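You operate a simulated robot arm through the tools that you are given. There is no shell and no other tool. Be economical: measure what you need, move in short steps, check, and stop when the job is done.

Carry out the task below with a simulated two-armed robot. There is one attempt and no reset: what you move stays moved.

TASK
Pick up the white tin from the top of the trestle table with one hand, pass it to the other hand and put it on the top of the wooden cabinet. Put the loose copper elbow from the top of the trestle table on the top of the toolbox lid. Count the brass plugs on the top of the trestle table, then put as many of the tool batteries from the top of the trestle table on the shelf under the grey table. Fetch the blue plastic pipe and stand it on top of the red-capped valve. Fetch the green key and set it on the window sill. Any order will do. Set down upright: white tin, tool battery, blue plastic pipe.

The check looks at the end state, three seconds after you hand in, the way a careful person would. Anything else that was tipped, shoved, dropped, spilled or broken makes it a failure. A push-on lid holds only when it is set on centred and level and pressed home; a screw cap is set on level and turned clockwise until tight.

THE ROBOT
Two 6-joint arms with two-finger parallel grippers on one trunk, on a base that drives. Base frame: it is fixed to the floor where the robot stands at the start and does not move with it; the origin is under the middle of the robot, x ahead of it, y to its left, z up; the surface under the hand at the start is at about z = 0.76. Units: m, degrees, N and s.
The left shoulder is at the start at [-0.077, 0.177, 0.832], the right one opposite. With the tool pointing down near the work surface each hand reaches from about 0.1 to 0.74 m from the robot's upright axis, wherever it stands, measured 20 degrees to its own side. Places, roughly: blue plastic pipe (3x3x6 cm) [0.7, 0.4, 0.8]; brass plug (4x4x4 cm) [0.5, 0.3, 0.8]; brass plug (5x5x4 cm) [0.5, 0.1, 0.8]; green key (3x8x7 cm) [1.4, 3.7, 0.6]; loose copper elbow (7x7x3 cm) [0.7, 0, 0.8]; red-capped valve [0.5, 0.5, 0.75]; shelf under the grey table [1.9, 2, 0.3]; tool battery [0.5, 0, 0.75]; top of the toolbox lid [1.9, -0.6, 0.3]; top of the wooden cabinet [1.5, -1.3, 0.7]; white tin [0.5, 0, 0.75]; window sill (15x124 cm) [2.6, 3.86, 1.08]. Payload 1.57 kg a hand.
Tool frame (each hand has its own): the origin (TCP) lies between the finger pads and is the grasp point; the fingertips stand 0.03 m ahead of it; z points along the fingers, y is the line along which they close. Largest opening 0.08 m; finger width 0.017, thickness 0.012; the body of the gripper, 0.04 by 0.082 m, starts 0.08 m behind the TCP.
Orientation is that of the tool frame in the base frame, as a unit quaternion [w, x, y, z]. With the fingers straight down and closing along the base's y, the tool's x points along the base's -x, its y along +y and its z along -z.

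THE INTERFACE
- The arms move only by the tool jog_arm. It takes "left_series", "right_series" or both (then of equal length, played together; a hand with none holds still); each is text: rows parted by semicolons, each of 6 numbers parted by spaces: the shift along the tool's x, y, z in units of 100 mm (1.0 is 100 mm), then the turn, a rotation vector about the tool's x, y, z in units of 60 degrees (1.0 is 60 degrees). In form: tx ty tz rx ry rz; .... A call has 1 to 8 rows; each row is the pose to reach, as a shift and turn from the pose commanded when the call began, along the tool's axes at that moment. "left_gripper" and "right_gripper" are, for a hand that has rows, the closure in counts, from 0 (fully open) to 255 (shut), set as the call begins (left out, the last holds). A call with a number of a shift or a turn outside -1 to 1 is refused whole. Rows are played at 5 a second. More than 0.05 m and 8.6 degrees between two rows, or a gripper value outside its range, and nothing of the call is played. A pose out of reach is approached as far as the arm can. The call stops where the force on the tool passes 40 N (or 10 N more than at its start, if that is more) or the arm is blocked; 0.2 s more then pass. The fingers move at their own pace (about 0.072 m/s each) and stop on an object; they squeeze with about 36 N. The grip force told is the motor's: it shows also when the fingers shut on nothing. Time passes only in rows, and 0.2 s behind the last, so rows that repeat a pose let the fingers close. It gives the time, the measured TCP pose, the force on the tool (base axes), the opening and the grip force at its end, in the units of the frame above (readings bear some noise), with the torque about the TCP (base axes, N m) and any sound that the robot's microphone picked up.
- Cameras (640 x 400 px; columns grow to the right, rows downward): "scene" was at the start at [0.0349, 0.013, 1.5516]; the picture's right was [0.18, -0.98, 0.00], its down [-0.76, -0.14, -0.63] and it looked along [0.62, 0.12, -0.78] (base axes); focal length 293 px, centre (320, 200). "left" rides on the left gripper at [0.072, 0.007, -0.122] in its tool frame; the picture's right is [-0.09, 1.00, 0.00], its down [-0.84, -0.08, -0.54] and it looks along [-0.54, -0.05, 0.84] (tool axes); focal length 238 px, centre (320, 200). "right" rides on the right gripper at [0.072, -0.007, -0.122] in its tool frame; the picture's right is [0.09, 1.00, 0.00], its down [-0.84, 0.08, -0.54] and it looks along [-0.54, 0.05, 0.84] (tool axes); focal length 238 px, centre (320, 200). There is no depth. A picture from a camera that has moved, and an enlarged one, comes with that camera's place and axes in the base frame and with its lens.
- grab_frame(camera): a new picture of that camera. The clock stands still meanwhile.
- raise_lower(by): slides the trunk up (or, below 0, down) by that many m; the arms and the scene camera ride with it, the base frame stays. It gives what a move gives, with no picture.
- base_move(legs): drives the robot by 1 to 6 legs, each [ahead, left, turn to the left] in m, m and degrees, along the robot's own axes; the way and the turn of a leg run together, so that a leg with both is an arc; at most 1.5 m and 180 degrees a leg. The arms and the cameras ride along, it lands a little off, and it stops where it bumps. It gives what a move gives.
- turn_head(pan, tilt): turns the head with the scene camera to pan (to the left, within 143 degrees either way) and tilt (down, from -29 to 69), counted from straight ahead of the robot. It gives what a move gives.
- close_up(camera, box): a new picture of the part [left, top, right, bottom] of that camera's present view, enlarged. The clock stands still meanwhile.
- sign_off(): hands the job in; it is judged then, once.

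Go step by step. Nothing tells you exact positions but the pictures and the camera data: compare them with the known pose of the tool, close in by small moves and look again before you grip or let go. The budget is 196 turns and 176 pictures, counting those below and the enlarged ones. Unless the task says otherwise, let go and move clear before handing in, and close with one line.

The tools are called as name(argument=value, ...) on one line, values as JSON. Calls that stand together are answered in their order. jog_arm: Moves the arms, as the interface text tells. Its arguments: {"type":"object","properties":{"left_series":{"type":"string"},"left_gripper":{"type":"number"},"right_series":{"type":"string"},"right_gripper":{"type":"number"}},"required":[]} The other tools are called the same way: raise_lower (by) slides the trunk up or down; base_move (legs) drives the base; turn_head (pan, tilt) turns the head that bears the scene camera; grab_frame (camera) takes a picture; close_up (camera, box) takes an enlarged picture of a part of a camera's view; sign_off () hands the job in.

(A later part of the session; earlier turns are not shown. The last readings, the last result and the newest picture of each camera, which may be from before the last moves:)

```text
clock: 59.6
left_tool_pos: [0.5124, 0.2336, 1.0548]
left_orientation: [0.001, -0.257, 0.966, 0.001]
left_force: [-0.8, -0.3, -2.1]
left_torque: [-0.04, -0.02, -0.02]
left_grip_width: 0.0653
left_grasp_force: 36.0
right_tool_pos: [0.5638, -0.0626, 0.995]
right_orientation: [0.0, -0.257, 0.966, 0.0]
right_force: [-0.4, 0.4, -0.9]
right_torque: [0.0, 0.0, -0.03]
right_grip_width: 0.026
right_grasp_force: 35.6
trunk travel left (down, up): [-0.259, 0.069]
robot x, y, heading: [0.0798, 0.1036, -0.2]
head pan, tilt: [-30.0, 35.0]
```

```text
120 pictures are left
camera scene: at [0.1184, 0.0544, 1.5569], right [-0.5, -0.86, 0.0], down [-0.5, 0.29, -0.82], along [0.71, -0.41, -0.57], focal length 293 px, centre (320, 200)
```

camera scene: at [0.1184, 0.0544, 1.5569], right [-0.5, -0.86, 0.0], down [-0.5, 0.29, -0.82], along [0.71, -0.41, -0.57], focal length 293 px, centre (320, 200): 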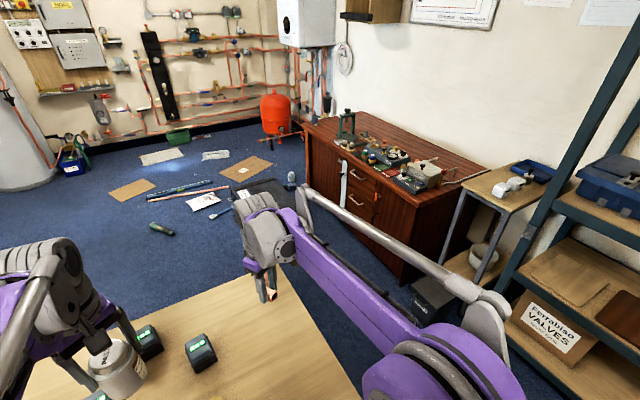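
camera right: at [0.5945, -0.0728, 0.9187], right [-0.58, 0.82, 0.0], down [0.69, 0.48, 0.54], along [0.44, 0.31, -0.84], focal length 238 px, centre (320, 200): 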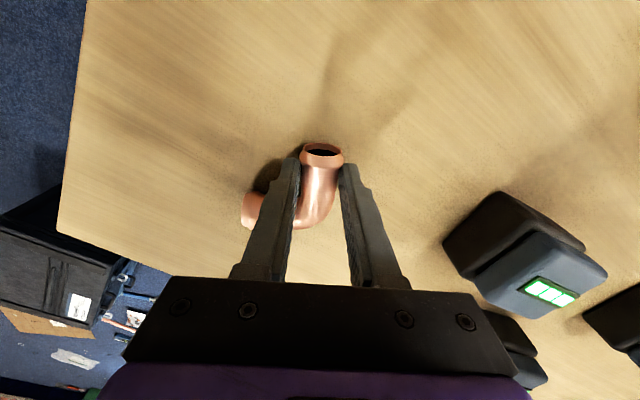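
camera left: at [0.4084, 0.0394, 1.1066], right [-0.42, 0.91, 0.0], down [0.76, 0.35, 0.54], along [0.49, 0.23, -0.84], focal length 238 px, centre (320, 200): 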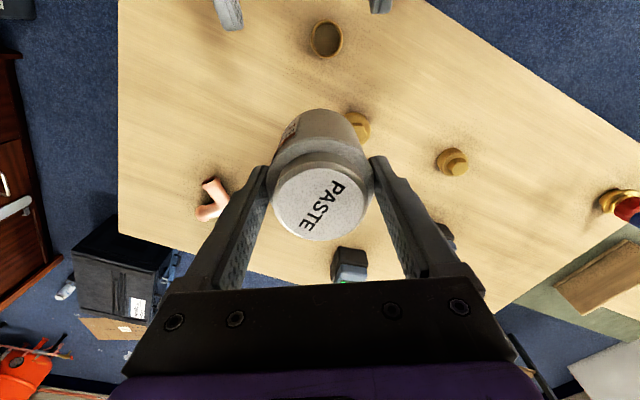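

The free corridor runs between the table (edge y ≈ -0.17) and the rack/box (y ≈ -0.95). I strafe right to y ≈ -0.55, then drive forward to x ≈ 0.6 and check.

base_move(legs=[[-0.06, 0, 0], [0, -0.65, 0]])

grab_frame(camera="scene")

```text
clock: 66.4
left_tool_pos: [0.4517, -0.4239, 1.0539]
left_orientation: [0.001, -0.259, 0.966, 0.001]
left_force: [0.4, -0.5, -2.4]
left_torque: [-0.01, -0.01, 0.01]
left_grip_width: 0.0651
left_grasp_force: 36.2
right_tool_pos: [0.5032, -0.72, 0.9958]
right_orientation: [-0.001, -0.259, 0.966, -0.001]
right_force: [-0.8, -0.3, -0.9]
right_torque: [0.01, 0.02, -0.01]
right_grip_width: 0.0262
right_grasp_force: 36.0
trunk travel left (down, up): [-0.259, 0.069]
robot x, y, heading: [0.0242, -0.5604, -0.1]
head pan, tilt: [-30.0, 35.0]
```

```text
119 pictures are left
camera scene: at [0.0586, -0.6039, 1.5569], right [-0.5, -0.87, 0.0], down [-0.5, 0.29, -0.82], along [0.71, -0.41, -0.57], focal length 293 px, centre (320, 200)
```

scene: 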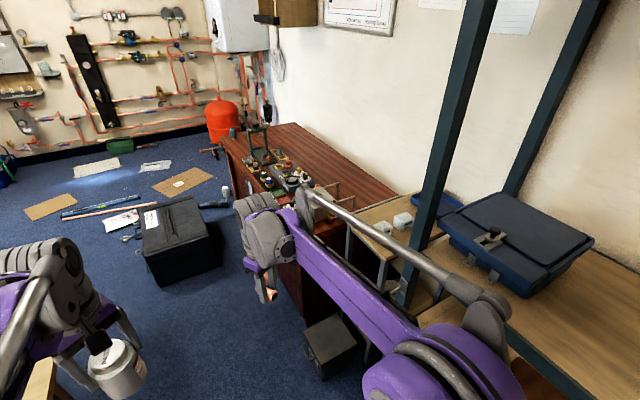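

Path ahead is clear. I drive forward 1.03 m to stand in front of the toolbox.

base_move(legs=[[0.5, 0.03, 0], [0.53, 0, 0]])

turn_head(pan=0, tilt=55)

grab_frame(camera="scene")

turn_head(pan=-60, tilt=50)

grab_frame(camera="scene")

```text
clock: 72.0
left_tool_pos: [1.4821, -0.3906, 1.0539]
left_orientation: [0.0, -0.262, 0.965, 0.001]
left_force: [0.4, -0.4, -2.9]
left_torque: [0.01, 0.04, -0.01]
left_grip_width: 0.0653
left_grasp_force: 36.5
right_tool_pos: [1.5357, -0.6868, 0.9949]
right_orientation: [-0.001, -0.262, 0.965, 0.0]
right_force: [0.5, -0.4, -0.3]
right_torque: [0.01, -0.01, 0.0]
right_grip_width: 0.026
right_grasp_force: 36.3
trunk travel left (down, up): [-0.259, 0.069]
robot x, y, heading: [1.0553, -0.5342, 0.4]
head pan, tilt: [-30.0, 35.0]
```

```text
clock: 73.0
left_tool_pos: [1.4819, -0.3932, 1.0547]
left_orientation: [0.0, -0.263, 0.965, 0.001]
left_force: [-0.3, -0.4, -2.3]
left_torque: [-0.02, -0.02, -0.01]
left_grip_width: 0.0653
left_grasp_force: 36.3
right_tool_pos: [1.5359, -0.6892, 0.9959]
right_orientation: [0.0, -0.263, 0.965, 0.001]
right_force: [-0.2, 0.4, 0.1]
right_torque: [0.02, 0.01, 0.0]
right_grip_width: 0.0261
right_grasp_force: 35.8
trunk travel left (down, up): [-0.259, 0.069]
robot x, y, heading: [1.0524, -0.533, 0.5]
head pan, tilt: [0.0, 55.0]
```

```text
118 pictures are left
camera scene: at [1.0856, -0.5311, 1.5287], right [0.01, -1.0, 0.0], down [-0.82, -0.01, -0.57], along [0.57, 0.0, -0.82], focal length 293 px, centre (320, 200)
```

scene: 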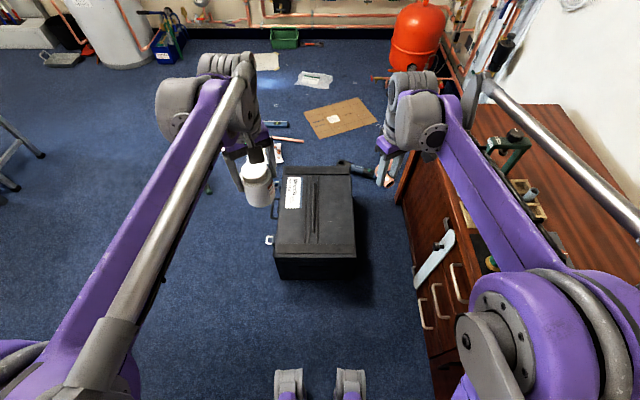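

```text
clock: 74.3
left_tool_pos: [1.4834, -0.392, 1.0541]
left_orientation: [0.001, -0.262, 0.965, 0.002]
left_force: [0.5, -0.3, -2.1]
left_torque: [0.0, 0.05, 0.05]
left_grip_width: 0.0651
left_grasp_force: 36.1
right_tool_pos: [1.5356, -0.6879, 0.9957]
right_orientation: [-0.001, -0.262, 0.965, 0.0]
right_force: [0.6, 0.9, -0.7]
right_torque: [0.03, 0.02, 0.02]
right_grip_width: 0.0261
right_grasp_force: 35.2
trunk travel left (down, up): [-0.259, 0.069]
robot x, y, heading: [1.0499, -0.5304, 0.4]
head pan, tilt: [-60.0, 50.0]
```

```text
117 pictures are left
camera scene: at [1.0526, -0.5979, 1.5352], right [-0.86, -0.51, 0.0], down [-0.39, 0.66, -0.64], along [0.33, -0.55, -0.77], focal length 293 px, centre (320, 200)
```

scene: 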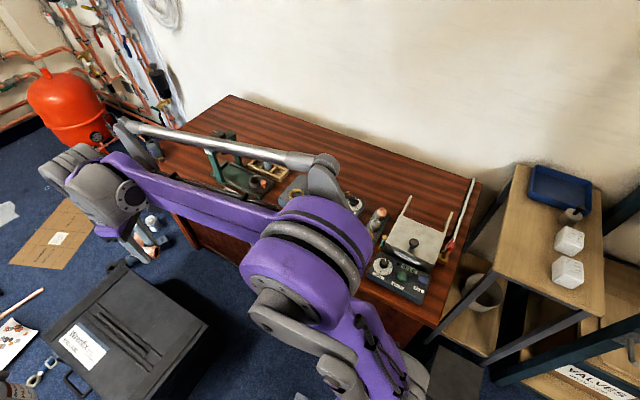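

The toolbox lid spans about x 1.62–2.14, y -0.34…-0.69, with ridges in the middle; its right part near (1.78, -0.60) is free. I drive 0.1 m closer and lower the trunk.

base_move(legs=[[0.1, 0, 0]])

raise_lower(by=-0.24)

turn_head(pan=0, tilt=55)

grab_frame(camera="scene")

grab_frame(camera="right")

```text
clock: 75.5
left_tool_pos: [1.5814, -0.3911, 1.054]
left_orientation: [-0.001, -0.262, 0.965, 0.001]
left_force: [-0.2, 0.0, -2.6]
left_torque: [0.02, 0.0, -0.01]
left_grip_width: 0.0652
left_grasp_force: 35.9
right_tool_pos: [1.6361, -0.6866, 0.9958]
right_orientation: [-0.001, -0.262, 0.965, 0.0]
right_force: [-0.5, 0.6, -1.0]
right_torque: [0.0, 0.03, -0.02]
right_grip_width: 0.026
right_grasp_force: 35.9
trunk travel left (down, up): [-0.259, 0.069]
robot x, y, heading: [1.1499, -0.5323, 0.6]
head pan, tilt: [-60.0, 50.0]
```

```text
clock: 78.0
left_tool_pos: [1.5818, -0.3911, 0.8147]
left_orientation: [0.0, -0.263, 0.965, 0.001]
left_force: [0.8, 0.4, -2.5]
left_torque: [0.0, 0.02, -0.01]
left_grip_width: 0.0653
left_grasp_force: 35.2
right_tool_pos: [1.6339, -0.6866, 0.7559]
right_orientation: [0.0, -0.264, 0.965, 0.0]
right_force: [-0.2, -0.4, -0.5]
right_torque: [-0.01, 0.06, 0.01]
right_grip_width: 0.0262
right_grasp_force: 36.1
trunk travel left (down, up): [-0.019, 0.309]
robot x, y, heading: [1.152, -0.5332, 0.6]
head pan, tilt: [-60.0, 50.0]
```

```text
clock: 79.2
left_tool_pos: [1.5802, -0.39, 0.8146]
left_orientation: [0.0, -0.262, 0.965, 0.001]
left_force: [-0.4, 0.6, -3.0]
left_torque: [-0.02, 0.01, 0.01]
left_grip_width: 0.0652
left_grasp_force: 36.1
right_tool_pos: [1.6347, -0.6876, 0.755]
right_orientation: [-0.001, -0.263, 0.965, -0.001]
right_force: [0.4, 0.1, -0.4]
right_torque: [0.01, 0.01, 0.01]
right_grip_width: 0.0259
right_grasp_force: 35.6
trunk travel left (down, up): [-0.019, 0.309]
robot x, y, heading: [1.1525, -0.5304, 0.4]
head pan, tilt: [0.0, 55.0]
```

```text
116 pictures are left
camera scene: at [1.2331, -0.53, 1.2821], right [0.01, -1.0, 0.0], down [-0.82, -0.01, -0.57], along [0.57, 0.0, -0.82], focal length 293 px, centre (320, 200)
```

scene: 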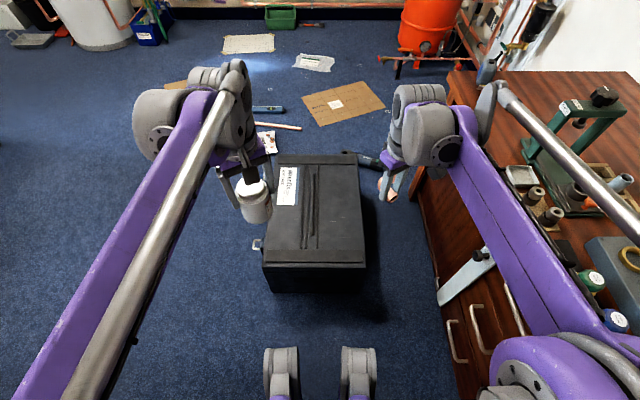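

```text
115 pictures are left
camera right: at [1.5753, -0.7279, 0.8764], right [-0.58, 0.81, 0.0], down [0.68, 0.49, 0.54], along [0.44, 0.32, -0.84], focal length 238 px, centre (320, 200)
```

right: 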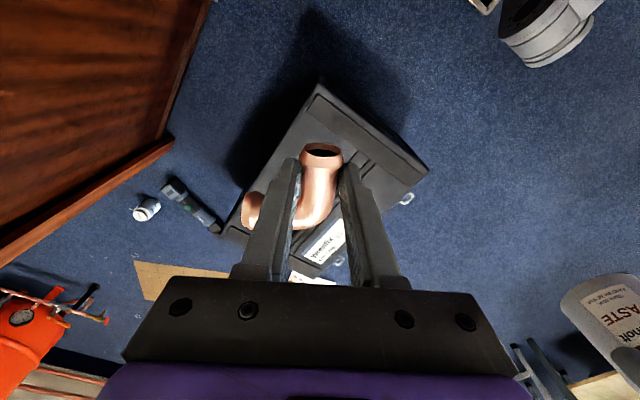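

The lid is at about z 0.32. I bring the elbow over the free right part of the lid, at about (1.76, -0.61), and lower it in stages.

jog_arm(right_series="-0.37 0 0.2 0 0 0; -0.74 0.03 0.45 0 0 0; -0.74 0.03 0.5 0 0 0")

jog_arm(right_series="-0.37 0 0.2 0 0 0; -0.73 0.02 0.45 0 0 0; -0.73 0.02 0.75 0 0 0; -0.73 0.02 1 0 0 0")

jog_arm(right_series="0 0 0.4 0 0 0; 0 0 0.8 0 0 0; 0 0 1 0 0 0; 0 0 1 0 0 0")

grab_frame(camera="scene")

grab_frame(camera="right")

```text
clock: 80.0
left_tool_pos: [1.581, -0.3911, 0.8136]
left_orientation: [0.0, -0.262, 0.965, 0.0]
left_force: [0.1, -1.5, -2.8]
left_torque: [0.01, 0.01, 0.0]
left_grip_width: 0.0652
left_grasp_force: 35.9
right_tool_pos: [1.6954, -0.647, 0.7039]
right_orientation: [-0.001, -0.263, 0.965, 0.0]
right_force: [0.3, 0.0, -0.9]
right_torque: [-0.02, 0.01, 0.02]
right_grip_width: 0.0261
right_grasp_force: 36.3
trunk travel left (down, up): [-0.019, 0.309]
robot x, y, heading: [1.1524, -0.5262, 0.6]
head pan, tilt: [0.0, 55.0]
```

```text
clock: 81.0
left_tool_pos: [1.5808, -0.3903, 0.8144]
left_orientation: [0.0, -0.262, 0.965, 0.001]
left_force: [0.6, -1.1, -2.5]
left_torque: [0.03, -0.01, 0.0]
left_grip_width: 0.0651
left_grasp_force: 36.3
right_tool_pos: [1.7582, -0.6073, 0.6062]
right_orientation: [-0.001, -0.262, 0.965, 0.0]
right_force: [0.2, 0.4, -0.6]
right_torque: [-0.03, 0.01, 0.03]
right_grip_width: 0.026
right_grasp_force: 35.7
trunk travel left (down, up): [-0.019, 0.309]
robot x, y, heading: [1.1552, -0.5288, 0.2]
head pan, tilt: [0.0, 55.0]
```

```text
clock: 82.0
left_tool_pos: [1.5818, -0.3913, 0.8141]
left_orientation: [0.0, -0.262, 0.965, 0.001]
left_force: [-0.1, 0.5, -3.1]
left_torque: [0.03, 0.01, 0.0]
left_grip_width: 0.0652
left_grasp_force: 35.7
right_tool_pos: [1.759, -0.6081, 0.5066]
right_orientation: [-0.001, -0.262, 0.965, -0.001]
right_force: [1.0, -0.2, -0.1]
right_torque: [0.02, 0.02, 0.01]
right_grip_width: 0.0256
right_grasp_force: 35.8
trunk travel left (down, up): [-0.019, 0.309]
robot x, y, heading: [1.1516, -0.5325, 0.4]
head pan, tilt: [0.0, 55.0]
```

```text
114 pictures are left
camera scene: at [1.233, -0.5299, 1.2821], right [0.01, -1.0, 0.0], down [-0.82, -0.01, -0.57], along [0.57, 0.0, -0.82], focal length 293 px, centre (320, 200)
```

scene: 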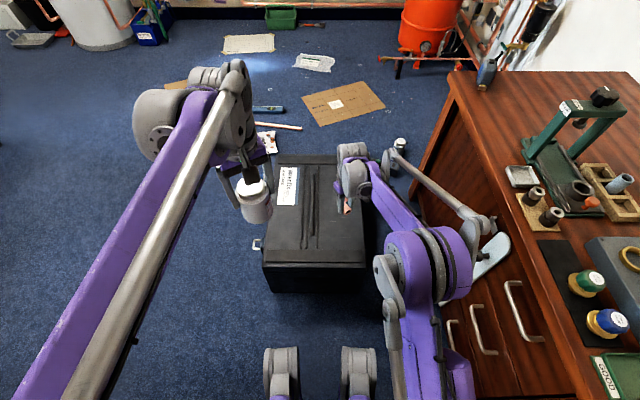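

```text
113 pictures are left
camera right: at [1.6979, -0.6486, 0.6277], right [-0.58, 0.81, 0.0], down [0.68, 0.49, 0.54], along [0.44, 0.32, -0.84], focal length 238 px, centre (320, 200)
```

right: 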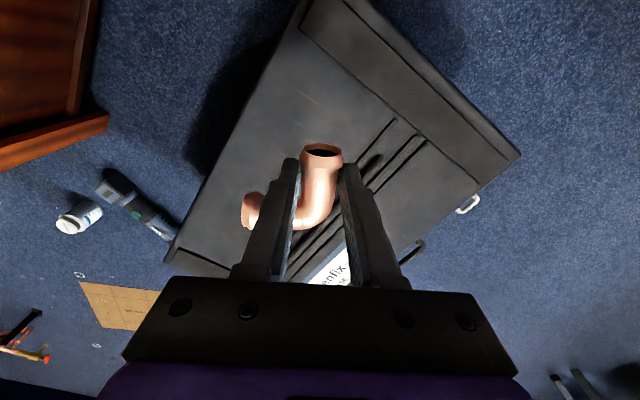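

The spot below the hand is flat, clear of the ridges. I lower further, slowly at the end.

jog_arm(right_series="0 0 0.4 0 0 0; 0 0 0.8 0 0 0; 0 0 1 0 0 0; 0 0 1 0 0 0")

jog_arm(right_series="0 0 0.06 0 0 0; 0 0 0.12 0 0 0; 0 0 0.18 0 0 0; 0 0 0.24 0 0 0; 0 0 0.3 0 0 0; 0 0 0.36 0 0 0; 0 0 0.42 0 0 0; 0 0 0.48 0 0 0")

grab_frame(camera="right")

```text
clock: 83.0
left_tool_pos: [1.5817, -0.3902, 0.8153]
left_orientation: [0.0, -0.263, 0.965, 0.001]
left_force: [1.0, 0.3, -3.0]
left_torque: [0.01, 0.0, -0.04]
left_grip_width: 0.0649
left_grasp_force: 36.6
right_tool_pos: [1.7587, -0.6087, 0.4047]
right_orientation: [0.0, -0.264, 0.965, 0.0]
right_force: [0.4, 0.0, -0.9]
right_torque: [0.02, 0.02, 0.0]
right_grip_width: 0.0262
right_grasp_force: 35.6
trunk travel left (down, up): [-0.019, 0.309]
robot x, y, heading: [1.1515, -0.5262, 0.4]
head pan, tilt: [0.0, 55.0]
```

```text
clock: 84.8
left_tool_pos: [1.5814, -0.3907, 0.8145]
left_orientation: [0.0, -0.262, 0.965, 0.002]
left_force: [-0.2, 0.0, -2.5]
left_torque: [0.0, 0.02, 0.0]
left_grip_width: 0.0652
left_grasp_force: 36.3
right_tool_pos: [1.7576, -0.6085, 0.357]
right_orientation: [-0.001, -0.263, 0.965, -0.001]
right_force: [-0.3, 0.1, -0.1]
right_torque: [-0.02, 0.03, -0.01]
right_grip_width: 0.0261
right_grasp_force: 35.8
trunk travel left (down, up): [-0.019, 0.309]
robot x, y, heading: [1.1535, -0.5308, 0.5]
head pan, tilt: [0.0, 55.0]
```

```text
112 pictures are left
camera right: at [1.6987, -0.6494, 0.4776], right [-0.58, 0.81, 0.0], down [0.68, 0.49, 0.54], along [0.44, 0.32, -0.84], focal length 238 px, centre (320, 200)
```

right: 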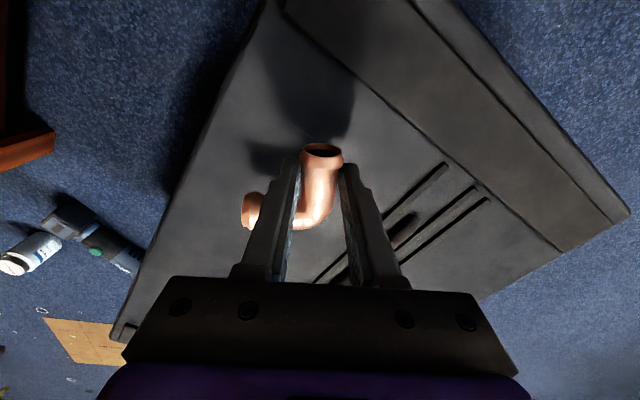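

Still above the lid; I continue in 3 mm steps.

jog_arm(right_series="0 0 0.03 0 0 0; 0 0 0.06 0 0 0; 0 0 0.09 0 0 0; 0 0 0.12 0 0 0; 0 0 0.15 0 0 0; 0 0 0.18 0 0 0; 0 0 0.2 0 0 0; 0 0 0.2 0 0 0")

close_up(camera="right", box=[200, 100, 440, 250])

```text
clock: 86.7
left_tool_pos: [1.5813, -0.3896, 0.8145]
left_orientation: [-0.001, -0.261, 0.965, 0.001]
left_force: [0.7, -0.5, -3.4]
left_torque: [0.03, -0.01, 0.04]
left_grip_width: 0.0653
left_grasp_force: 35.8
right_tool_pos: [1.7576, -0.6079, 0.3372]
right_orientation: [-0.001, -0.263, 0.965, 0.0]
right_force: [-0.5, 0.2, -1.5]
right_torque: [0.0, 0.03, -0.02]
right_grip_width: 0.0259
right_grasp_force: 36.1
trunk travel left (down, up): [-0.019, 0.309]
robot x, y, heading: [1.1537, -0.5284, 0.5]
head pan, tilt: [0.0, 55.0]
```

```text
2.67 times, centred on (320, 175) of right
camera zoom: at [1.6981, -0.6491, 0.4578], right [-0.58, 0.81, 0.0], down [0.68, 0.49, 0.54], along [0.44, 0.32, -0.84], focal length 636 px, centre (320, 267)
```

zoom: 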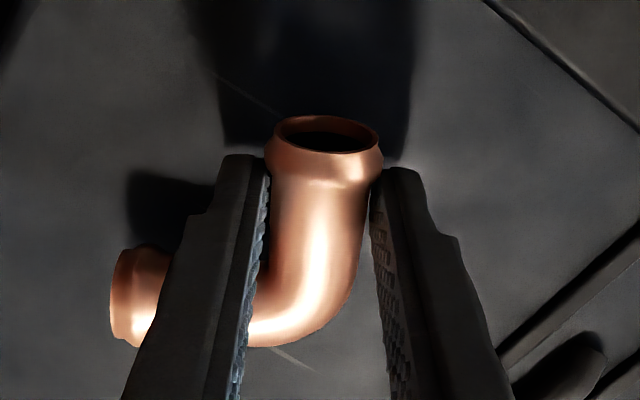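

jog_arm(right_series="0 0 0.03 0 0 0; 0 0 0.06 0 0 0; 0 0 0.09 0 0 0; 0 0 0.12 0 0 0; 0 0 0.15 0 0 0; 0 0 0.18 0 0 0; 0 0 0.2 0 0 0; 0 0 0.2 0 0 0")

close_up(camera="right", box=[200, 100, 440, 250])

```text
clock: 88.2
left_tool_pos: [1.5797, -0.3899, 0.8148]
left_orientation: [0.001, -0.262, 0.965, 0.001]
left_force: [-0.6, -0.9, -3.6]
left_torque: [0.01, 0.0, 0.0]
left_grip_width: 0.0653
left_grasp_force: 36.2
right_tool_pos: [1.759, -0.6076, 0.3229]
right_orientation: [0.0, -0.262, 0.965, 0.0]
right_force: [-4.9, -1.4, 22.8]
right_torque: [0.19, 0.05, 0.08]
right_grip_width: 0.0258
right_grasp_force: 35.9
trunk travel left (down, up): [-0.019, 0.309]
robot x, y, heading: [1.1537, -0.5294, 0.6]
head pan, tilt: [0.0, 55.0]
stopped in row 7 (right hand): the force on the tool passed its limit at 44 N (the readings are from after the stop); the commanded pose is now the measured one
```

```text
2.67 times, centred on (320, 175) of right
camera zoom: at [1.6985, -0.649, 0.4428], right [-0.58, 0.81, 0.0], down [0.68, 0.49, 0.54], along [0.44, 0.32, -0.84], focal length 636 px, centre (320, 267)
```

zoom: 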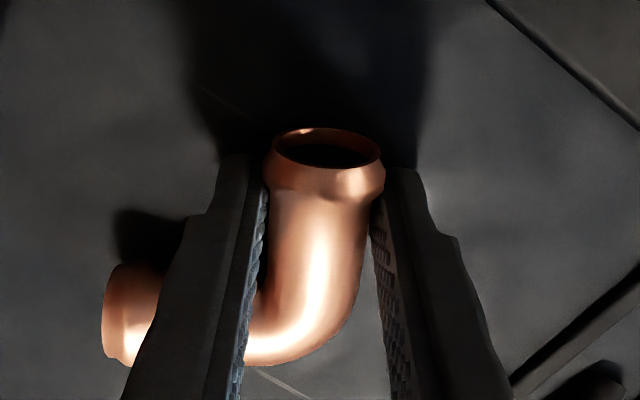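

It rests on the lid. I relieve the press by 2 mm, open and retreat upwards.

jog_arm(right_series="0 0 -0.01 0 0 0; 0 0 -0.02 0 0 0")

jog_arm(right_series="0 0 0 0 0 0; 0 0 0 0 0 0; 0 0 0 0 0 0", right_gripper=110)

jog_arm(right_series="0 0 -0.2 0 0 0; 0 0 -0.6 0 0 0; 0 0 -1 0 0 0")

jog_arm(right_series="0 0 -0.4 0 0 0; 0 0 -0.8 0 0 0; 0 0 -1 0 0 0")

grab_frame(camera="right")

```text
clock: 88.8
left_tool_pos: [1.5814, -0.3912, 0.8155]
left_orientation: [0.0, -0.262, 0.965, 0.001]
left_force: [-0.6, 1.3, -2.8]
left_torque: [0.01, 0.02, 0.02]
left_grip_width: 0.0654
left_grasp_force: 35.5
right_tool_pos: [1.7579, -0.6081, 0.3224]
right_orientation: [0.0, -0.263, 0.965, 0.0]
right_force: [-0.6, -1.4, 11.6]
right_torque: [-0.02, 0.17, 0.1]
right_grip_width: 0.0259
right_grasp_force: 36.2
trunk travel left (down, up): [-0.019, 0.309]
robot x, y, heading: [1.1493, -0.5307, 0.3]
head pan, tilt: [0.0, 55.0]
```

```text
clock: 89.5
left_tool_pos: [1.5807, -0.3909, 0.8141]
left_orientation: [0.0, -0.263, 0.965, 0.001]
left_force: [-0.2, 0.3, -2.0]
left_torque: [0.0, 0.01, 0.0]
left_grip_width: 0.0653
left_grasp_force: 36.3
right_tool_pos: [1.7587, -0.6083, 0.3217]
right_orientation: [-0.001, -0.263, 0.965, 0.0]
right_force: [-4.2, -1.6, 4.4]
right_torque: [-0.13, 0.05, -0.11]
right_grip_width: 0.0437
right_grasp_force: 0.1
trunk travel left (down, up): [-0.019, 0.309]
robot x, y, heading: [1.1522, -0.5307, 0.5]
head pan, tilt: [0.0, 55.0]
```

```text
clock: 90.3
left_tool_pos: [1.5808, -0.3915, 0.8146]
left_orientation: [0.001, -0.263, 0.965, 0.0]
left_force: [0.4, 0.1, -2.2]
left_torque: [0.0, 0.0, 0.0]
left_grip_width: 0.0652
left_grasp_force: 36.2
right_tool_pos: [1.7564, -0.6078, 0.4237]
right_orientation: [-0.001, -0.262, 0.965, 0.0]
right_force: [-0.3, 0.4, 0.2]
right_torque: [0.0, -0.05, -0.02]
right_grip_width: 0.0455
right_grasp_force: 0.1
trunk travel left (down, up): [-0.019, 0.309]
robot x, y, heading: [1.1519, -0.5313, 0.2]
head pan, tilt: [0.0, 55.0]
```

```text
clock: 91.2
left_tool_pos: [1.5822, -0.39, 0.8141]
left_orientation: [0.001, -0.262, 0.965, 0.001]
left_force: [-0.3, -0.4, -3.3]
left_torque: [-0.02, 0.0, 0.0]
left_grip_width: 0.065
left_grasp_force: 35.9
right_tool_pos: [1.7573, -0.608, 0.5232]
right_orientation: [-0.001, -0.262, 0.965, 0.0]
right_force: [-0.4, 0.4, -0.3]
right_torque: [-0.02, 0.0, -0.03]
right_grip_width: 0.0453
right_grasp_force: 0.1
trunk travel left (down, up): [-0.019, 0.309]
robot x, y, heading: [1.153, -0.5248, 0.5]
head pan, tilt: [0.0, 55.0]
```

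```text
109 pictures are left
camera right: at [1.6983, -0.6495, 0.644], right [-0.58, 0.81, 0.0], down [0.68, 0.49, 0.54], along [0.44, 0.32, -0.84], focal length 238 px, centre (320, 200)
```

right: 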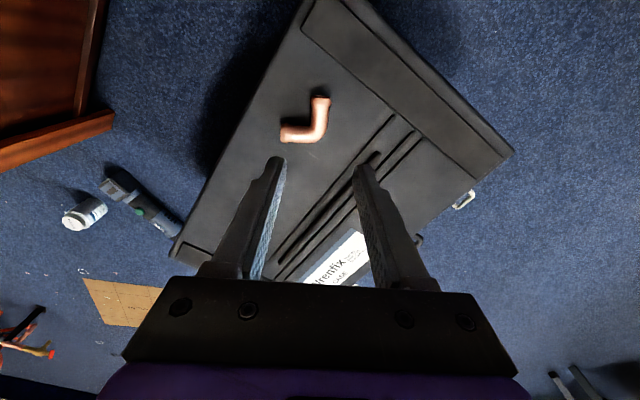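

The elbow lies on the toolbox lid. Next the tin: I raise the trunk, pull the right hand up and in, and look at the cabinet top.

raise_lower(by=0.3)

jog_arm(right_series="0.4 0.1 -0.2 0 0 0; 0.8 0.2 -0.4 0 0 0; 0.9 0.2 -0.8 0 0 0; 0.9 0.2 -1 0 0 0")

jog_arm(right_series="0.4 0.1 -0.2 0 0 0; 0.8 0.2 -0.4 0 0 0; 0.9 0.2 -0.8 0 0 0; 0.9 0.2 -1 0 0 0")

base_move(legs=[[-0.1, 0.05, 0], [0, 0, -45]])

turn_head(pan=-15, tilt=45)

grab_frame(camera="scene")

```text
clock: 94.2
left_tool_pos: [1.5808, -0.3913, 1.1146]
left_orientation: [0.0, -0.261, 0.965, 0.002]
left_force: [-0.3, 0.3, -3.1]
left_torque: [-0.01, 0.01, 0.02]
left_grip_width: 0.0649
left_grasp_force: 36.2
right_tool_pos: [1.7575, -0.608, 0.8223]
right_orientation: [0.0, -0.262, 0.965, 0.0]
right_force: [1.1, 0.6, -0.6]
right_torque: [-0.02, -0.02, 0.01]
right_grip_width: 0.0455
right_grasp_force: 0.0
trunk travel left (down, up): [-0.319, 0.009]
robot x, y, heading: [1.1511, -0.5318, 0.4]
head pan, tilt: [0.0, 55.0]
```

```text
clock: 95.2
left_tool_pos: [1.5806, -0.3914, 1.1143]
left_orientation: [0.001, -0.262, 0.965, 0.001]
left_force: [-1.3, 0.1, -2.9]
left_torque: [-0.02, -0.01, -0.01]
left_grip_width: 0.0653
left_grasp_force: 35.8
right_tool_pos: [1.6717, -0.6383, 0.9204]
right_orientation: [-0.001, -0.262, 0.965, 0.0]
right_force: [-0.4, 0.5, -0.3]
right_torque: [0.0, -0.01, -0.01]
right_grip_width: 0.0454
right_grasp_force: 0.1
trunk travel left (down, up): [-0.319, 0.009]
robot x, y, heading: [1.1508, -0.5316, 0.3]
head pan, tilt: [0.0, 55.0]
```

```text
clock: 96.2
left_tool_pos: [1.5806, -0.3912, 1.115]
left_orientation: [0.0, -0.262, 0.965, 0.001]
left_force: [-0.6, -0.2, -3.1]
left_torque: [0.02, 0.0, -0.02]
left_grip_width: 0.0654
left_grasp_force: 36.5
right_tool_pos: [1.5844, -0.6654, 1.0225]
right_orientation: [-0.001, -0.263, 0.965, 0.0]
right_force: [0.8, 0.0, -0.8]
right_torque: [0.02, 0.01, -0.04]
right_grip_width: 0.0455
right_grasp_force: 0.0
trunk travel left (down, up): [-0.319, 0.009]
robot x, y, heading: [1.1497, -0.5284, 0.5]
head pan, tilt: [0.0, 55.0]
```

```text
clock: 99.4
left_tool_pos: [1.4568, -0.6817, 1.114]
left_orientation: [0.001, 0.123, 0.992, 0.001]
left_force: [0.1, -0.7, -4.1]
left_torque: [0.02, 0.02, -0.02]
left_grip_width: 0.0654
left_grasp_force: 36.0
right_tool_pos: [1.2658, -0.8797, 1.0223]
right_orientation: [0.0, 0.123, 0.992, 0.0]
right_force: [0.3, -0.4, 0.3]
right_torque: [-0.06, -0.01, 0.02]
right_grip_width: 0.0455
right_grasp_force: 0.0
trunk travel left (down, up): [-0.319, 0.009]
robot x, y, heading: [1.0542, -0.4793, -43.8]
head pan, tilt: [0.0, 55.0]
```

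```text
clock: 100.2
left_tool_pos: [1.4574, -0.682, 1.1142]
left_orientation: [0.0, 0.122, 0.993, 0.001]
left_force: [-0.7, 0.4, -2.4]
left_torque: [0.04, 0.06, 0.0]
left_grip_width: 0.0653
left_grasp_force: 36.2
right_tool_pos: [1.2651, -0.88, 1.0206]
right_orientation: [0.0, 0.123, 0.992, 0.0]
right_force: [0.4, -0.4, -0.3]
right_torque: [-0.01, 0.03, 0.0]
right_grip_width: 0.0456
right_grasp_force: 0.2
trunk travel left (down, up): [-0.319, 0.009]
robot x, y, heading: [1.0514, -0.4813, -44.2]
head pan, tilt: [-15.0, 45.0]
```

```text
108 pictures are left
camera scene: at [1.0661, -0.5207, 1.6071], right [-0.86, -0.51, 0.0], down [-0.36, 0.61, -0.71], along [0.36, -0.61, -0.71], focal length 293 px, centre (320, 200)
```

scene: 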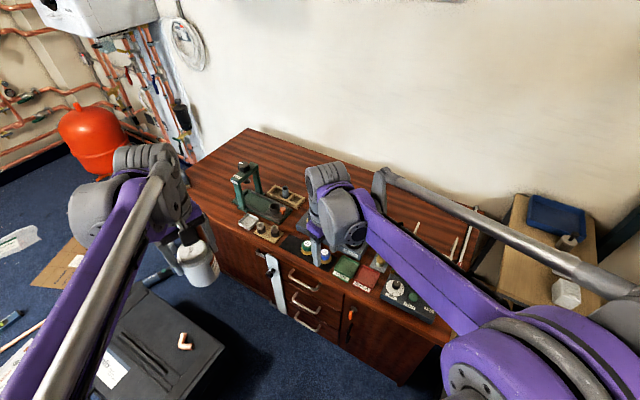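

The cabinet top is at about z 0.7; its rear middle and left end are free. I move nearer, turn further toward it and shift the right arm out of the view.

base_move(legs=[[0.2, 0.06, 0], [0, 0, -28]])

jog_arm(right_series="0.2 -0.4 0 0 0 0; 0.4 -0.8 0 0 0 0; 0.5 -1 0 0 0 0")

turn_head(pan=5, tilt=45)

grab_frame(camera="scene")

grab_frame(camera="left")

```text
clock: 103.2
left_tool_pos: [1.5091, -0.9409, 1.1141]
left_orientation: [0.001, 0.352, 0.936, 0.001]
left_force: [0.1, -0.1, -2.8]
left_torque: [0.02, 0.0, 0.0]
left_grip_width: 0.0654
left_grasp_force: 35.9
right_tool_pos: [1.2466, -1.0294, 1.0216]
right_orientation: [-0.001, 0.352, 0.936, 0.0]
right_force: [0.2, -0.5, 0.1]
right_torque: [0.01, 0.04, -0.03]
right_grip_width: 0.0458
right_grasp_force: 0.0
trunk travel left (down, up): [-0.319, 0.009]
robot x, y, heading: [1.2356, -0.5751, -71.3]
head pan, tilt: [-15.0, 45.0]
```

```text
clock: 104.0
left_tool_pos: [1.5073, -0.94, 1.1146]
left_orientation: [0.001, 0.353, 0.936, 0.001]
left_force: [-0.3, -0.2, -3.2]
left_torque: [0.03, 0.05, 0.0]
left_grip_width: 0.0653
left_grasp_force: 36.0
right_tool_pos: [1.1403, -1.07, 1.0241]
right_orientation: [-0.001, 0.352, 0.936, 0.0]
right_force: [-0.4, 0.3, 0.7]
right_torque: [0.0, 0.0, 0.05]
right_grip_width: 0.0452
right_grasp_force: 0.1
trunk travel left (down, up): [-0.319, 0.009]
robot x, y, heading: [1.2396, -0.5759, -71.6]
head pan, tilt: [-15.0, 45.0]
```

```text
clock: 104.8
left_tool_pos: [1.5077, -0.939, 1.1136]
left_orientation: [0.001, 0.353, 0.936, 0.0]
left_force: [-0.1, 0.3, -2.9]
left_torque: [0.01, 0.01, 0.0]
left_grip_width: 0.0652
left_grasp_force: 35.9
right_tool_pos: [1.1409, -1.0708, 1.0238]
right_orientation: [-0.001, 0.353, 0.936, 0.0]
right_force: [0.5, 0.2, -1.2]
right_torque: [0.0, 0.0, 0.01]
right_grip_width: 0.0456
right_grasp_force: 0.0
trunk travel left (down, up): [-0.319, 0.009]
robot x, y, heading: [1.2377, -0.5759, -71.4]
head pan, tilt: [5.0, 45.0]
```

```text
107 pictures are left
camera scene: at [1.2612, -0.6109, 1.6071], right [-0.92, -0.4, 0.0], down [-0.28, 0.65, -0.71], along [0.28, -0.65, -0.71], focal length 293 px, centre (320, 200)
```

scene: 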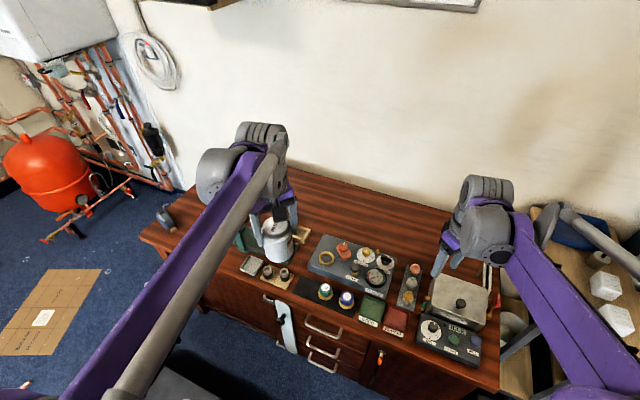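

```text
106 pictures are left
camera left: at [1.457, -0.8875, 1.2364], right [0.73, 0.69, 0.0], down [0.58, -0.61, 0.54], along [0.37, -0.39, -0.84], focal length 238 px, centre (320, 200)
```

left: 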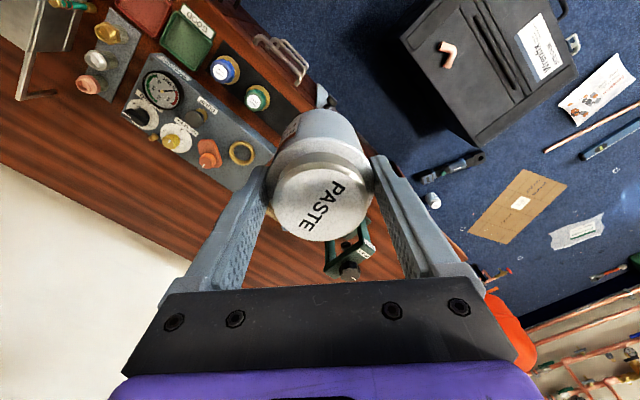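

Behind the gauge tray there is a free strip around y -1.41. I move the base closer and turn so the left hand can reach (1.40, -1.41).

base_move(legs=[[0.15, 0, 0], [0, 0, -28]])

turn_head(pan=10, tilt=50)

grab_frame(camera="scene")

grab_frame(camera="left")

```text
clock: 107.6
left_tool_pos: [1.3525, -1.1668, 1.1143]
left_orientation: [0.001, 0.57, 0.822, 0.001]
left_force: [0.4, 0.8, -2.5]
left_torque: [0.05, 0.02, -0.03]
left_grip_width: 0.0653
left_grasp_force: 35.5
right_tool_pos: [0.9694, -1.1091, 1.0234]
right_orientation: [0.0, 0.569, 0.823, 0.001]
right_force: [-0.2, 0.7, -0.7]
right_torque: [0.02, 0.03, -0.01]
right_grip_width: 0.0456
right_grasp_force: 0.1
trunk travel left (down, up): [-0.319, 0.009]
robot x, y, heading: [1.2933, -0.7175, -99.5]
head pan, tilt: [5.0, 45.0]
```

```text
clock: 108.2
left_tool_pos: [1.3526, -1.1661, 1.114]
left_orientation: [0.001, 0.569, 0.822, 0.001]
left_force: [0.1, -0.3, -3.2]
left_torque: [0.02, 0.0, -0.02]
left_grip_width: 0.0651
left_grasp_force: 36.1
right_tool_pos: [0.9677, -1.1083, 1.0239]
right_orientation: [-0.001, 0.569, 0.822, 0.0]
right_force: [0.3, -1.7, 0.2]
right_torque: [-0.01, -0.01, 0.01]
right_grip_width: 0.0455
right_grasp_force: 0.1
trunk travel left (down, up): [-0.319, 0.009]
robot x, y, heading: [1.2907, -0.7217, -99.6]
head pan, tilt: [10.0, 50.0]
```

```text
105 pictures are left
camera scene: at [1.2986, -0.7555, 1.6002], right [-1.0, -0.01, 0.0], down [-0.01, 0.77, -0.64], along [0.01, -0.64, -0.77], focal length 293 px, centre (320, 200)
```

scene: 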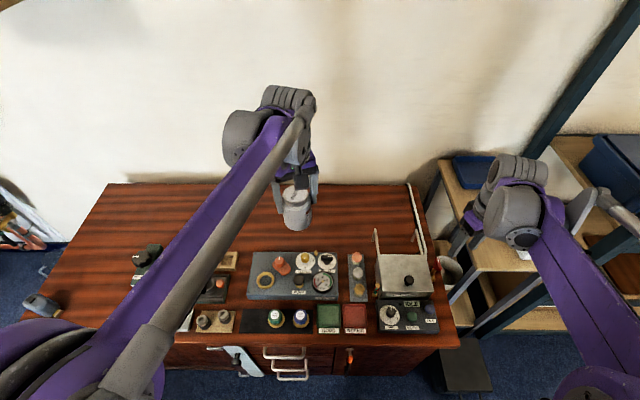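

```text
104 pictures are left
camera left: at [1.3332, -1.0965, 1.2364], right [0.96, 0.26, 0.0], down [0.22, -0.81, 0.54], along [0.14, -0.52, -0.84], focal length 238 px, centre (320, 200)
```

left: 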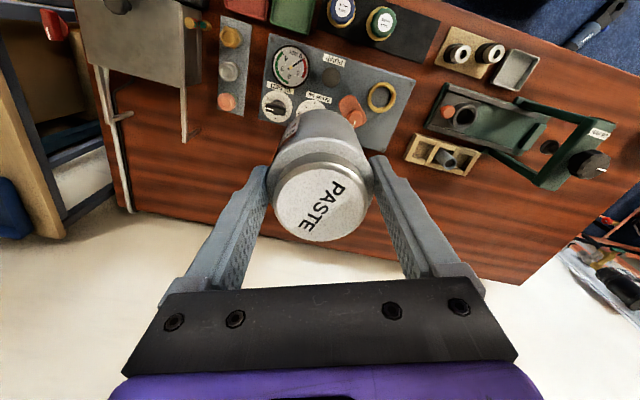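

I move the tin over the free strip at (1.385, -1.41).

jog_arm(left_series="-0.4 -0.09 0 0 0 0; -0.8 -0.186 0 0 0 0")

jog_arm(left_series="-0.4 -0.09 0 0 0 0; -0.8 -0.186 0.1 0 0 0")

jog_arm(left_series="-0.4 -0.09 0.2 0 0 0; -0.8 -0.186 0.4 0 0 0; -0.8 -0.186 0.8 0 0 0; -0.8 -0.186 0.8 0 0 0")

grab_frame(camera="scene")

grab_frame(camera="left")

```text
clock: 108.8
left_tool_pos: [1.3631, -1.2483, 1.1137]
left_orientation: [0.0, 0.57, 0.821, 0.002]
left_force: [0.3, -0.3, -2.7]
left_torque: [0.05, 0.04, -0.01]
left_grip_width: 0.0651
left_grasp_force: 35.7
right_tool_pos: [0.9685, -1.1098, 1.0229]
right_orientation: [0.0, 0.569, 0.822, 0.0]
right_force: [-0.5, -0.2, -1.0]
right_torque: [-0.01, -0.02, 0.02]
right_grip_width: 0.0455
right_grasp_force: 0.1
trunk travel left (down, up): [-0.319, 0.009]
robot x, y, heading: [1.2905, -0.7192, -99.3]
head pan, tilt: [10.0, 50.0]
```

```text
clock: 109.4
left_tool_pos: [1.3743, -1.3297, 1.1048]
left_orientation: [0.0, 0.57, 0.822, 0.001]
left_force: [-0.5, -0.1, -3.3]
left_torque: [0.0, 0.01, -0.02]
left_grip_width: 0.0652
left_grasp_force: 36.1
right_tool_pos: [0.9686, -1.1101, 1.0227]
right_orientation: [-0.001, 0.57, 0.822, 0.001]
right_force: [-0.4, -0.4, -0.1]
right_torque: [0.0, -0.01, 0.0]
right_grip_width: 0.0455
right_grasp_force: 0.0
trunk travel left (down, up): [-0.319, 0.009]
robot x, y, heading: [1.2887, -0.7215, -99.3]
head pan, tilt: [10.0, 50.0]
```

```text
clock: 110.4
left_tool_pos: [1.3833, -1.4108, 1.0221]
left_orientation: [0.0, 0.569, 0.822, 0.001]
left_force: [0.5, 0.5, -3.0]
left_torque: [0.03, 0.01, 0.01]
left_grip_width: 0.0652
left_grasp_force: 36.0
right_tool_pos: [0.9685, -1.1099, 1.0243]
right_orientation: [0.0, 0.569, 0.822, 0.001]
right_force: [1.4, -0.1, -0.3]
right_torque: [0.02, 0.01, 0.01]
right_grip_width: 0.0456
right_grasp_force: 0.1
trunk travel left (down, up): [-0.319, 0.009]
robot x, y, heading: [1.2912, -0.7183, -99.6]
head pan, tilt: [10.0, 50.0]
```

```text
103 pictures are left
camera scene: at [1.2987, -0.7562, 1.6002], right [-1.0, -0.01, 0.0], down [-0.01, 0.77, -0.64], along [0.01, -0.64, -0.77], focal length 293 px, centre (320, 200)
```

scene: 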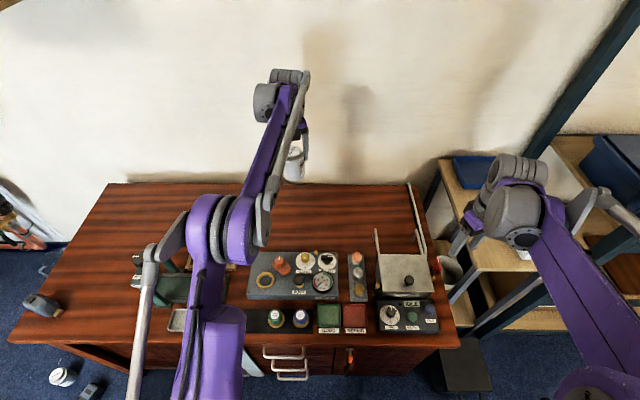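

```text
102 pictures are left
camera left: at [1.3643, -1.3416, 1.1447], right [0.96, 0.26, 0.0], down [0.22, -0.81, 0.54], along [0.14, -0.52, -0.84], focal length 238 px, centre (320, 200)
```

left: 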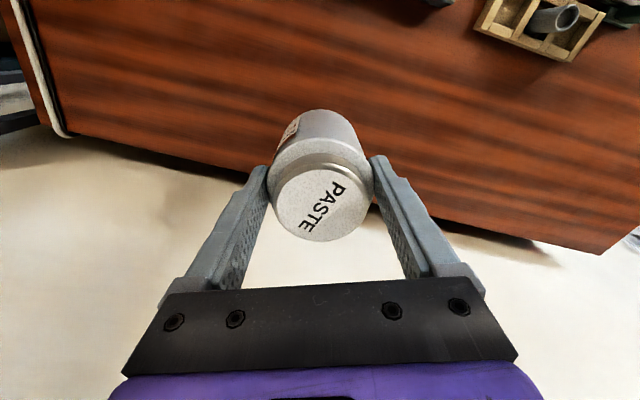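

The landing spot is bare wood about 0.1 m from the rear edge. I lower the tin.

jog_arm(left_series="0 0 0.4 0 0 0; 0 0 0.8 0 0 0; 0 0 1 0 0 0")

jog_arm(left_series="0 0 0.2 0 0 0; 0 0 0.4 0 0 0; 0 0 0.6 0 0 0; 0 0 0.6 0 0 0")

grab_frame(camera="left")

close_up(camera="scene", box=[220, 140, 380, 240])

```text
clock: 111.2
left_tool_pos: [1.3855, -1.409, 0.9241]
left_orientation: [0.0, 0.569, 0.822, 0.001]
left_force: [0.0, -0.3, -2.3]
left_torque: [0.0, 0.0, 0.02]
left_grip_width: 0.0652
left_grasp_force: 36.5
right_tool_pos: [0.9694, -1.1086, 1.0234]
right_orientation: [-0.001, 0.569, 0.822, 0.0]
right_force: [0.0, 0.1, -0.2]
right_torque: [0.01, -0.02, -0.01]
right_grip_width: 0.0454
right_grasp_force: 0.1
trunk travel left (down, up): [-0.319, 0.009]
robot x, y, heading: [1.2873, -0.7232, -99.4]
head pan, tilt: [10.0, 50.0]
```

```text
clock: 112.2
left_tool_pos: [1.3859, -1.4116, 0.8661]
left_orientation: [0.0, 0.57, 0.822, 0.0]
left_force: [-0.6, -0.7, -2.6]
left_torque: [0.02, 0.02, 0.0]
left_grip_width: 0.0652
left_grasp_force: 36.1
right_tool_pos: [0.9687, -1.1091, 1.0251]
right_orientation: [-0.001, 0.569, 0.822, 0.0]
right_force: [0.2, -0.5, 0.1]
right_torque: [0.0, 0.0, 0.01]
right_grip_width: 0.0456
right_grasp_force: 0.0
trunk travel left (down, up): [-0.319, 0.009]
robot x, y, heading: [1.2928, -0.7211, -99.5]
head pan, tilt: [10.0, 50.0]
```

```text
101 pictures are left
camera left: at [1.3669, -1.3415, 0.9864], right [0.96, 0.26, 0.0], down [0.22, -0.81, 0.54], along [0.14, -0.52, -0.84], focal length 238 px, centre (320, 200)
```

left: 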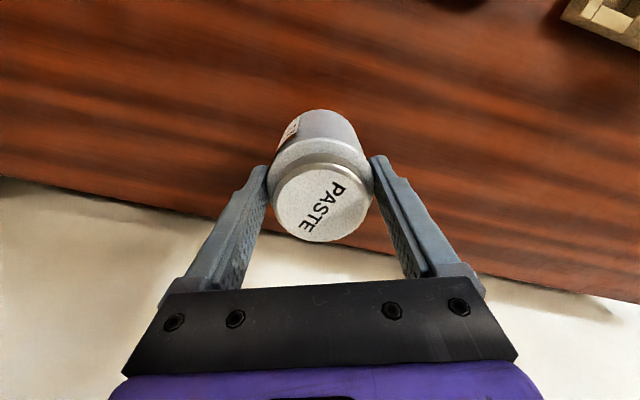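

```text
4.00 times, centred on (300, 190) of scene
camera zoom: at [1.2986, -0.7555, 1.6002], right [-1.0, -0.01, 0.0], down [-0.01, 0.77, -0.64], along [0.01, -0.64, -0.77], focal length 1174 px, centre (400, 240)
```

zoom: 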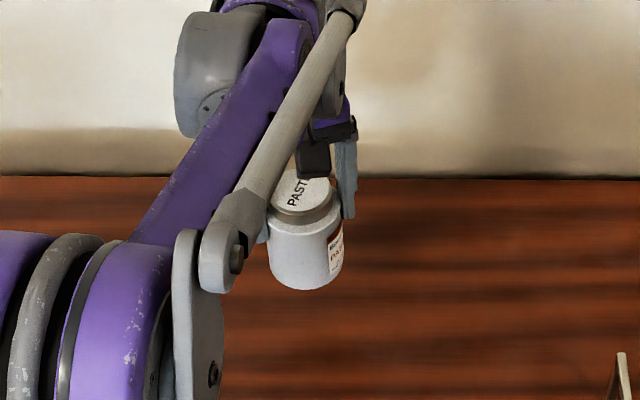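

Still above the wood. I go down slowly until contact.

jog_arm(left_series="0 0 0.05 0 0 0; 0 0 0.1 0 0 0; 0 0 0.15 0 0 0; 0 0 0.2 0 0 0; 0 0 0.25 0 0 0; 0 0 0.3 0 0 0; 0 0 0.3 0 0 0")

jog_arm(left_series="0 0 0.03 0 0 0; 0 0 0.06 0 0 0; 0 0 0.09 0 0 0; 0 0 0.12 0 0 0; 0 0 0.15 0 0 0; 0 0 0.18 0 0 0; 0 0 0.21 0 0 0; 0 0 0.24 0 0 0")

close_up(camera="scene", box=[220, 140, 380, 240])

```text
clock: 113.8
left_tool_pos: [1.3859, -1.4109, 0.8342]
left_orientation: [0.001, 0.57, 0.822, 0.002]
left_force: [-0.5, 0.6, -3.2]
left_torque: [0.01, -0.01, 0.02]
left_grip_width: 0.0652
left_grasp_force: 36.1
right_tool_pos: [0.9691, -1.1106, 1.0235]
right_orientation: [0.0, 0.569, 0.822, 0.001]
right_force: [-0.1, 0.2, -0.6]
right_torque: [-0.01, -0.01, -0.04]
right_grip_width: 0.0455
right_grasp_force: 0.0
trunk travel left (down, up): [-0.319, 0.009]
robot x, y, heading: [1.2901, -0.7187, -99.5]
head pan, tilt: [10.0, 50.0]
```

```text
clock: 115.6
left_tool_pos: [1.3855, -1.4111, 0.8109]
left_orientation: [0.001, 0.569, 0.822, 0.001]
left_force: [0.6, 0.8, -3.3]
left_torque: [0.0, 0.01, 0.0]
left_grip_width: 0.0652
left_grasp_force: 35.9
right_tool_pos: [0.9685, -1.1093, 1.0233]
right_orientation: [-0.001, 0.569, 0.822, 0.0]
right_force: [0.5, 0.4, -0.8]
right_torque: [0.0, -0.01, -0.03]
right_grip_width: 0.0452
right_grasp_force: 0.1
trunk travel left (down, up): [-0.319, 0.009]
robot x, y, heading: [1.2923, -0.7248, -99.4]
head pan, tilt: [10.0, 50.0]
```

```text
4.00 times, centred on (300, 190) of scene
camera zoom: at [1.2987, -0.7557, 1.6002], right [-1.0, -0.01, 0.0], down [-0.01, 0.77, -0.64], along [0.01, -0.64, -0.77], focal length 1174 px, centre (400, 240)
```

zoom: 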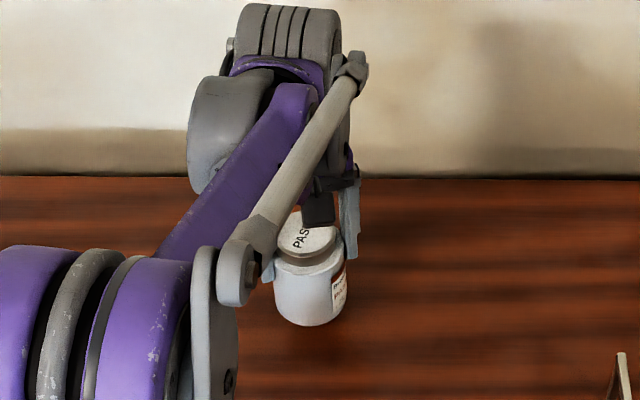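

jog_arm(left_series="0 0 0.03 0 0 0; 0 0 0.06 0 0 0; 0 0 0.09 0 0 0; 0 0 0.12 0 0 0; 0 0 0.15 0 0 0; 0 0 0.18 0 0 0; 0 0 0.21 0 0 0; 0 0 0.24 0 0 0")

grab_frame(camera="left")

```text
clock: 117.4
left_tool_pos: [1.3854, -1.4105, 0.7868]
left_orientation: [0.0, 0.569, 0.822, 0.001]
left_force: [-0.2, 0.0, -2.7]
left_torque: [0.01, -0.02, 0.0]
left_grip_width: 0.0651
left_grasp_force: 35.7
right_tool_pos: [0.9686, -1.1096, 1.0226]
right_orientation: [-0.001, 0.569, 0.822, 0.0]
right_force: [-0.5, -1.3, -0.1]
right_torque: [0.0, -0.02, -0.02]
right_grip_width: 0.0456
right_grasp_force: 0.0
trunk travel left (down, up): [-0.319, 0.009]
robot x, y, heading: [1.2868, -0.7197, -99.3]
head pan, tilt: [10.0, 50.0]
```

```text
98 pictures are left
camera left: at [1.3655, -1.341, 0.9081], right [0.96, 0.26, 0.0], down [0.22, -0.81, 0.54], along [0.14, -0.52, -0.84], focal length 238 px, centre (320, 200)
```

left: 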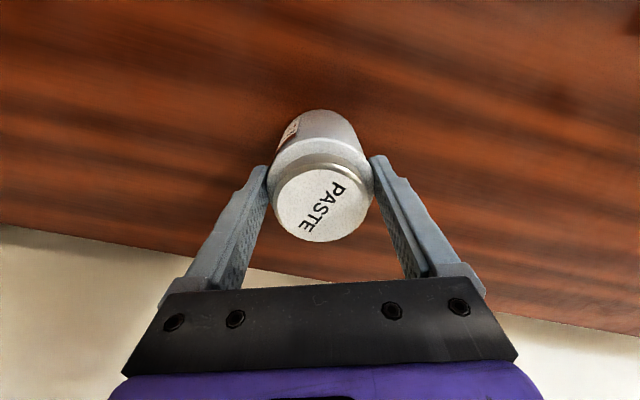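

jog_arm(left_series="0 0 0.03 0 0 0; 0 0 0.06 0 0 0; 0 0 0.09 0 0 0; 0 0 0.12 0 0 0; 0 0 0.15 0 0 0; 0 0 0.18 0 0 0; 0 0 0.21 0 0 0; 0 0 0.24 0 0 0")

grab_frame(camera="left")

```text
clock: 118.8
left_tool_pos: [1.3858, -1.409, 0.7743]
left_orientation: [0.002, 0.569, 0.822, -0.001]
left_force: [-1.9, 0.8, 26.3]
left_torque: [-0.27, 0.21, 0.02]
left_grip_width: 0.0649
left_grasp_force: 35.8
right_tool_pos: [0.9688, -1.1065, 1.024]
right_orientation: [0.0, 0.569, 0.822, 0.0]
right_force: [-0.2, -0.3, 1.1]
right_torque: [0.0, 0.0, 0.0]
right_grip_width: 0.0455
right_grasp_force: 0.1
trunk travel left (down, up): [-0.319, 0.009]
robot x, y, heading: [1.2882, -0.7176, -99.8]
head pan, tilt: [10.0, 50.0]
stopped in row 6 (left hand): the force on the tool passed its limit at 43 N (the readings are from after the stop); the commanded pose is now the measured one
```

```text
97 pictures are left
camera left: at [1.3653, -1.3391, 0.8964], right [0.96, 0.26, 0.0], down [0.22, -0.81, 0.54], along [0.14, -0.52, -0.84], focal length 238 px, centre (320, 200)
```

left: 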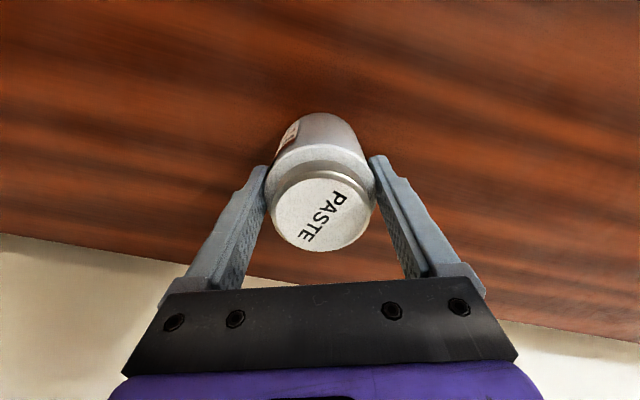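

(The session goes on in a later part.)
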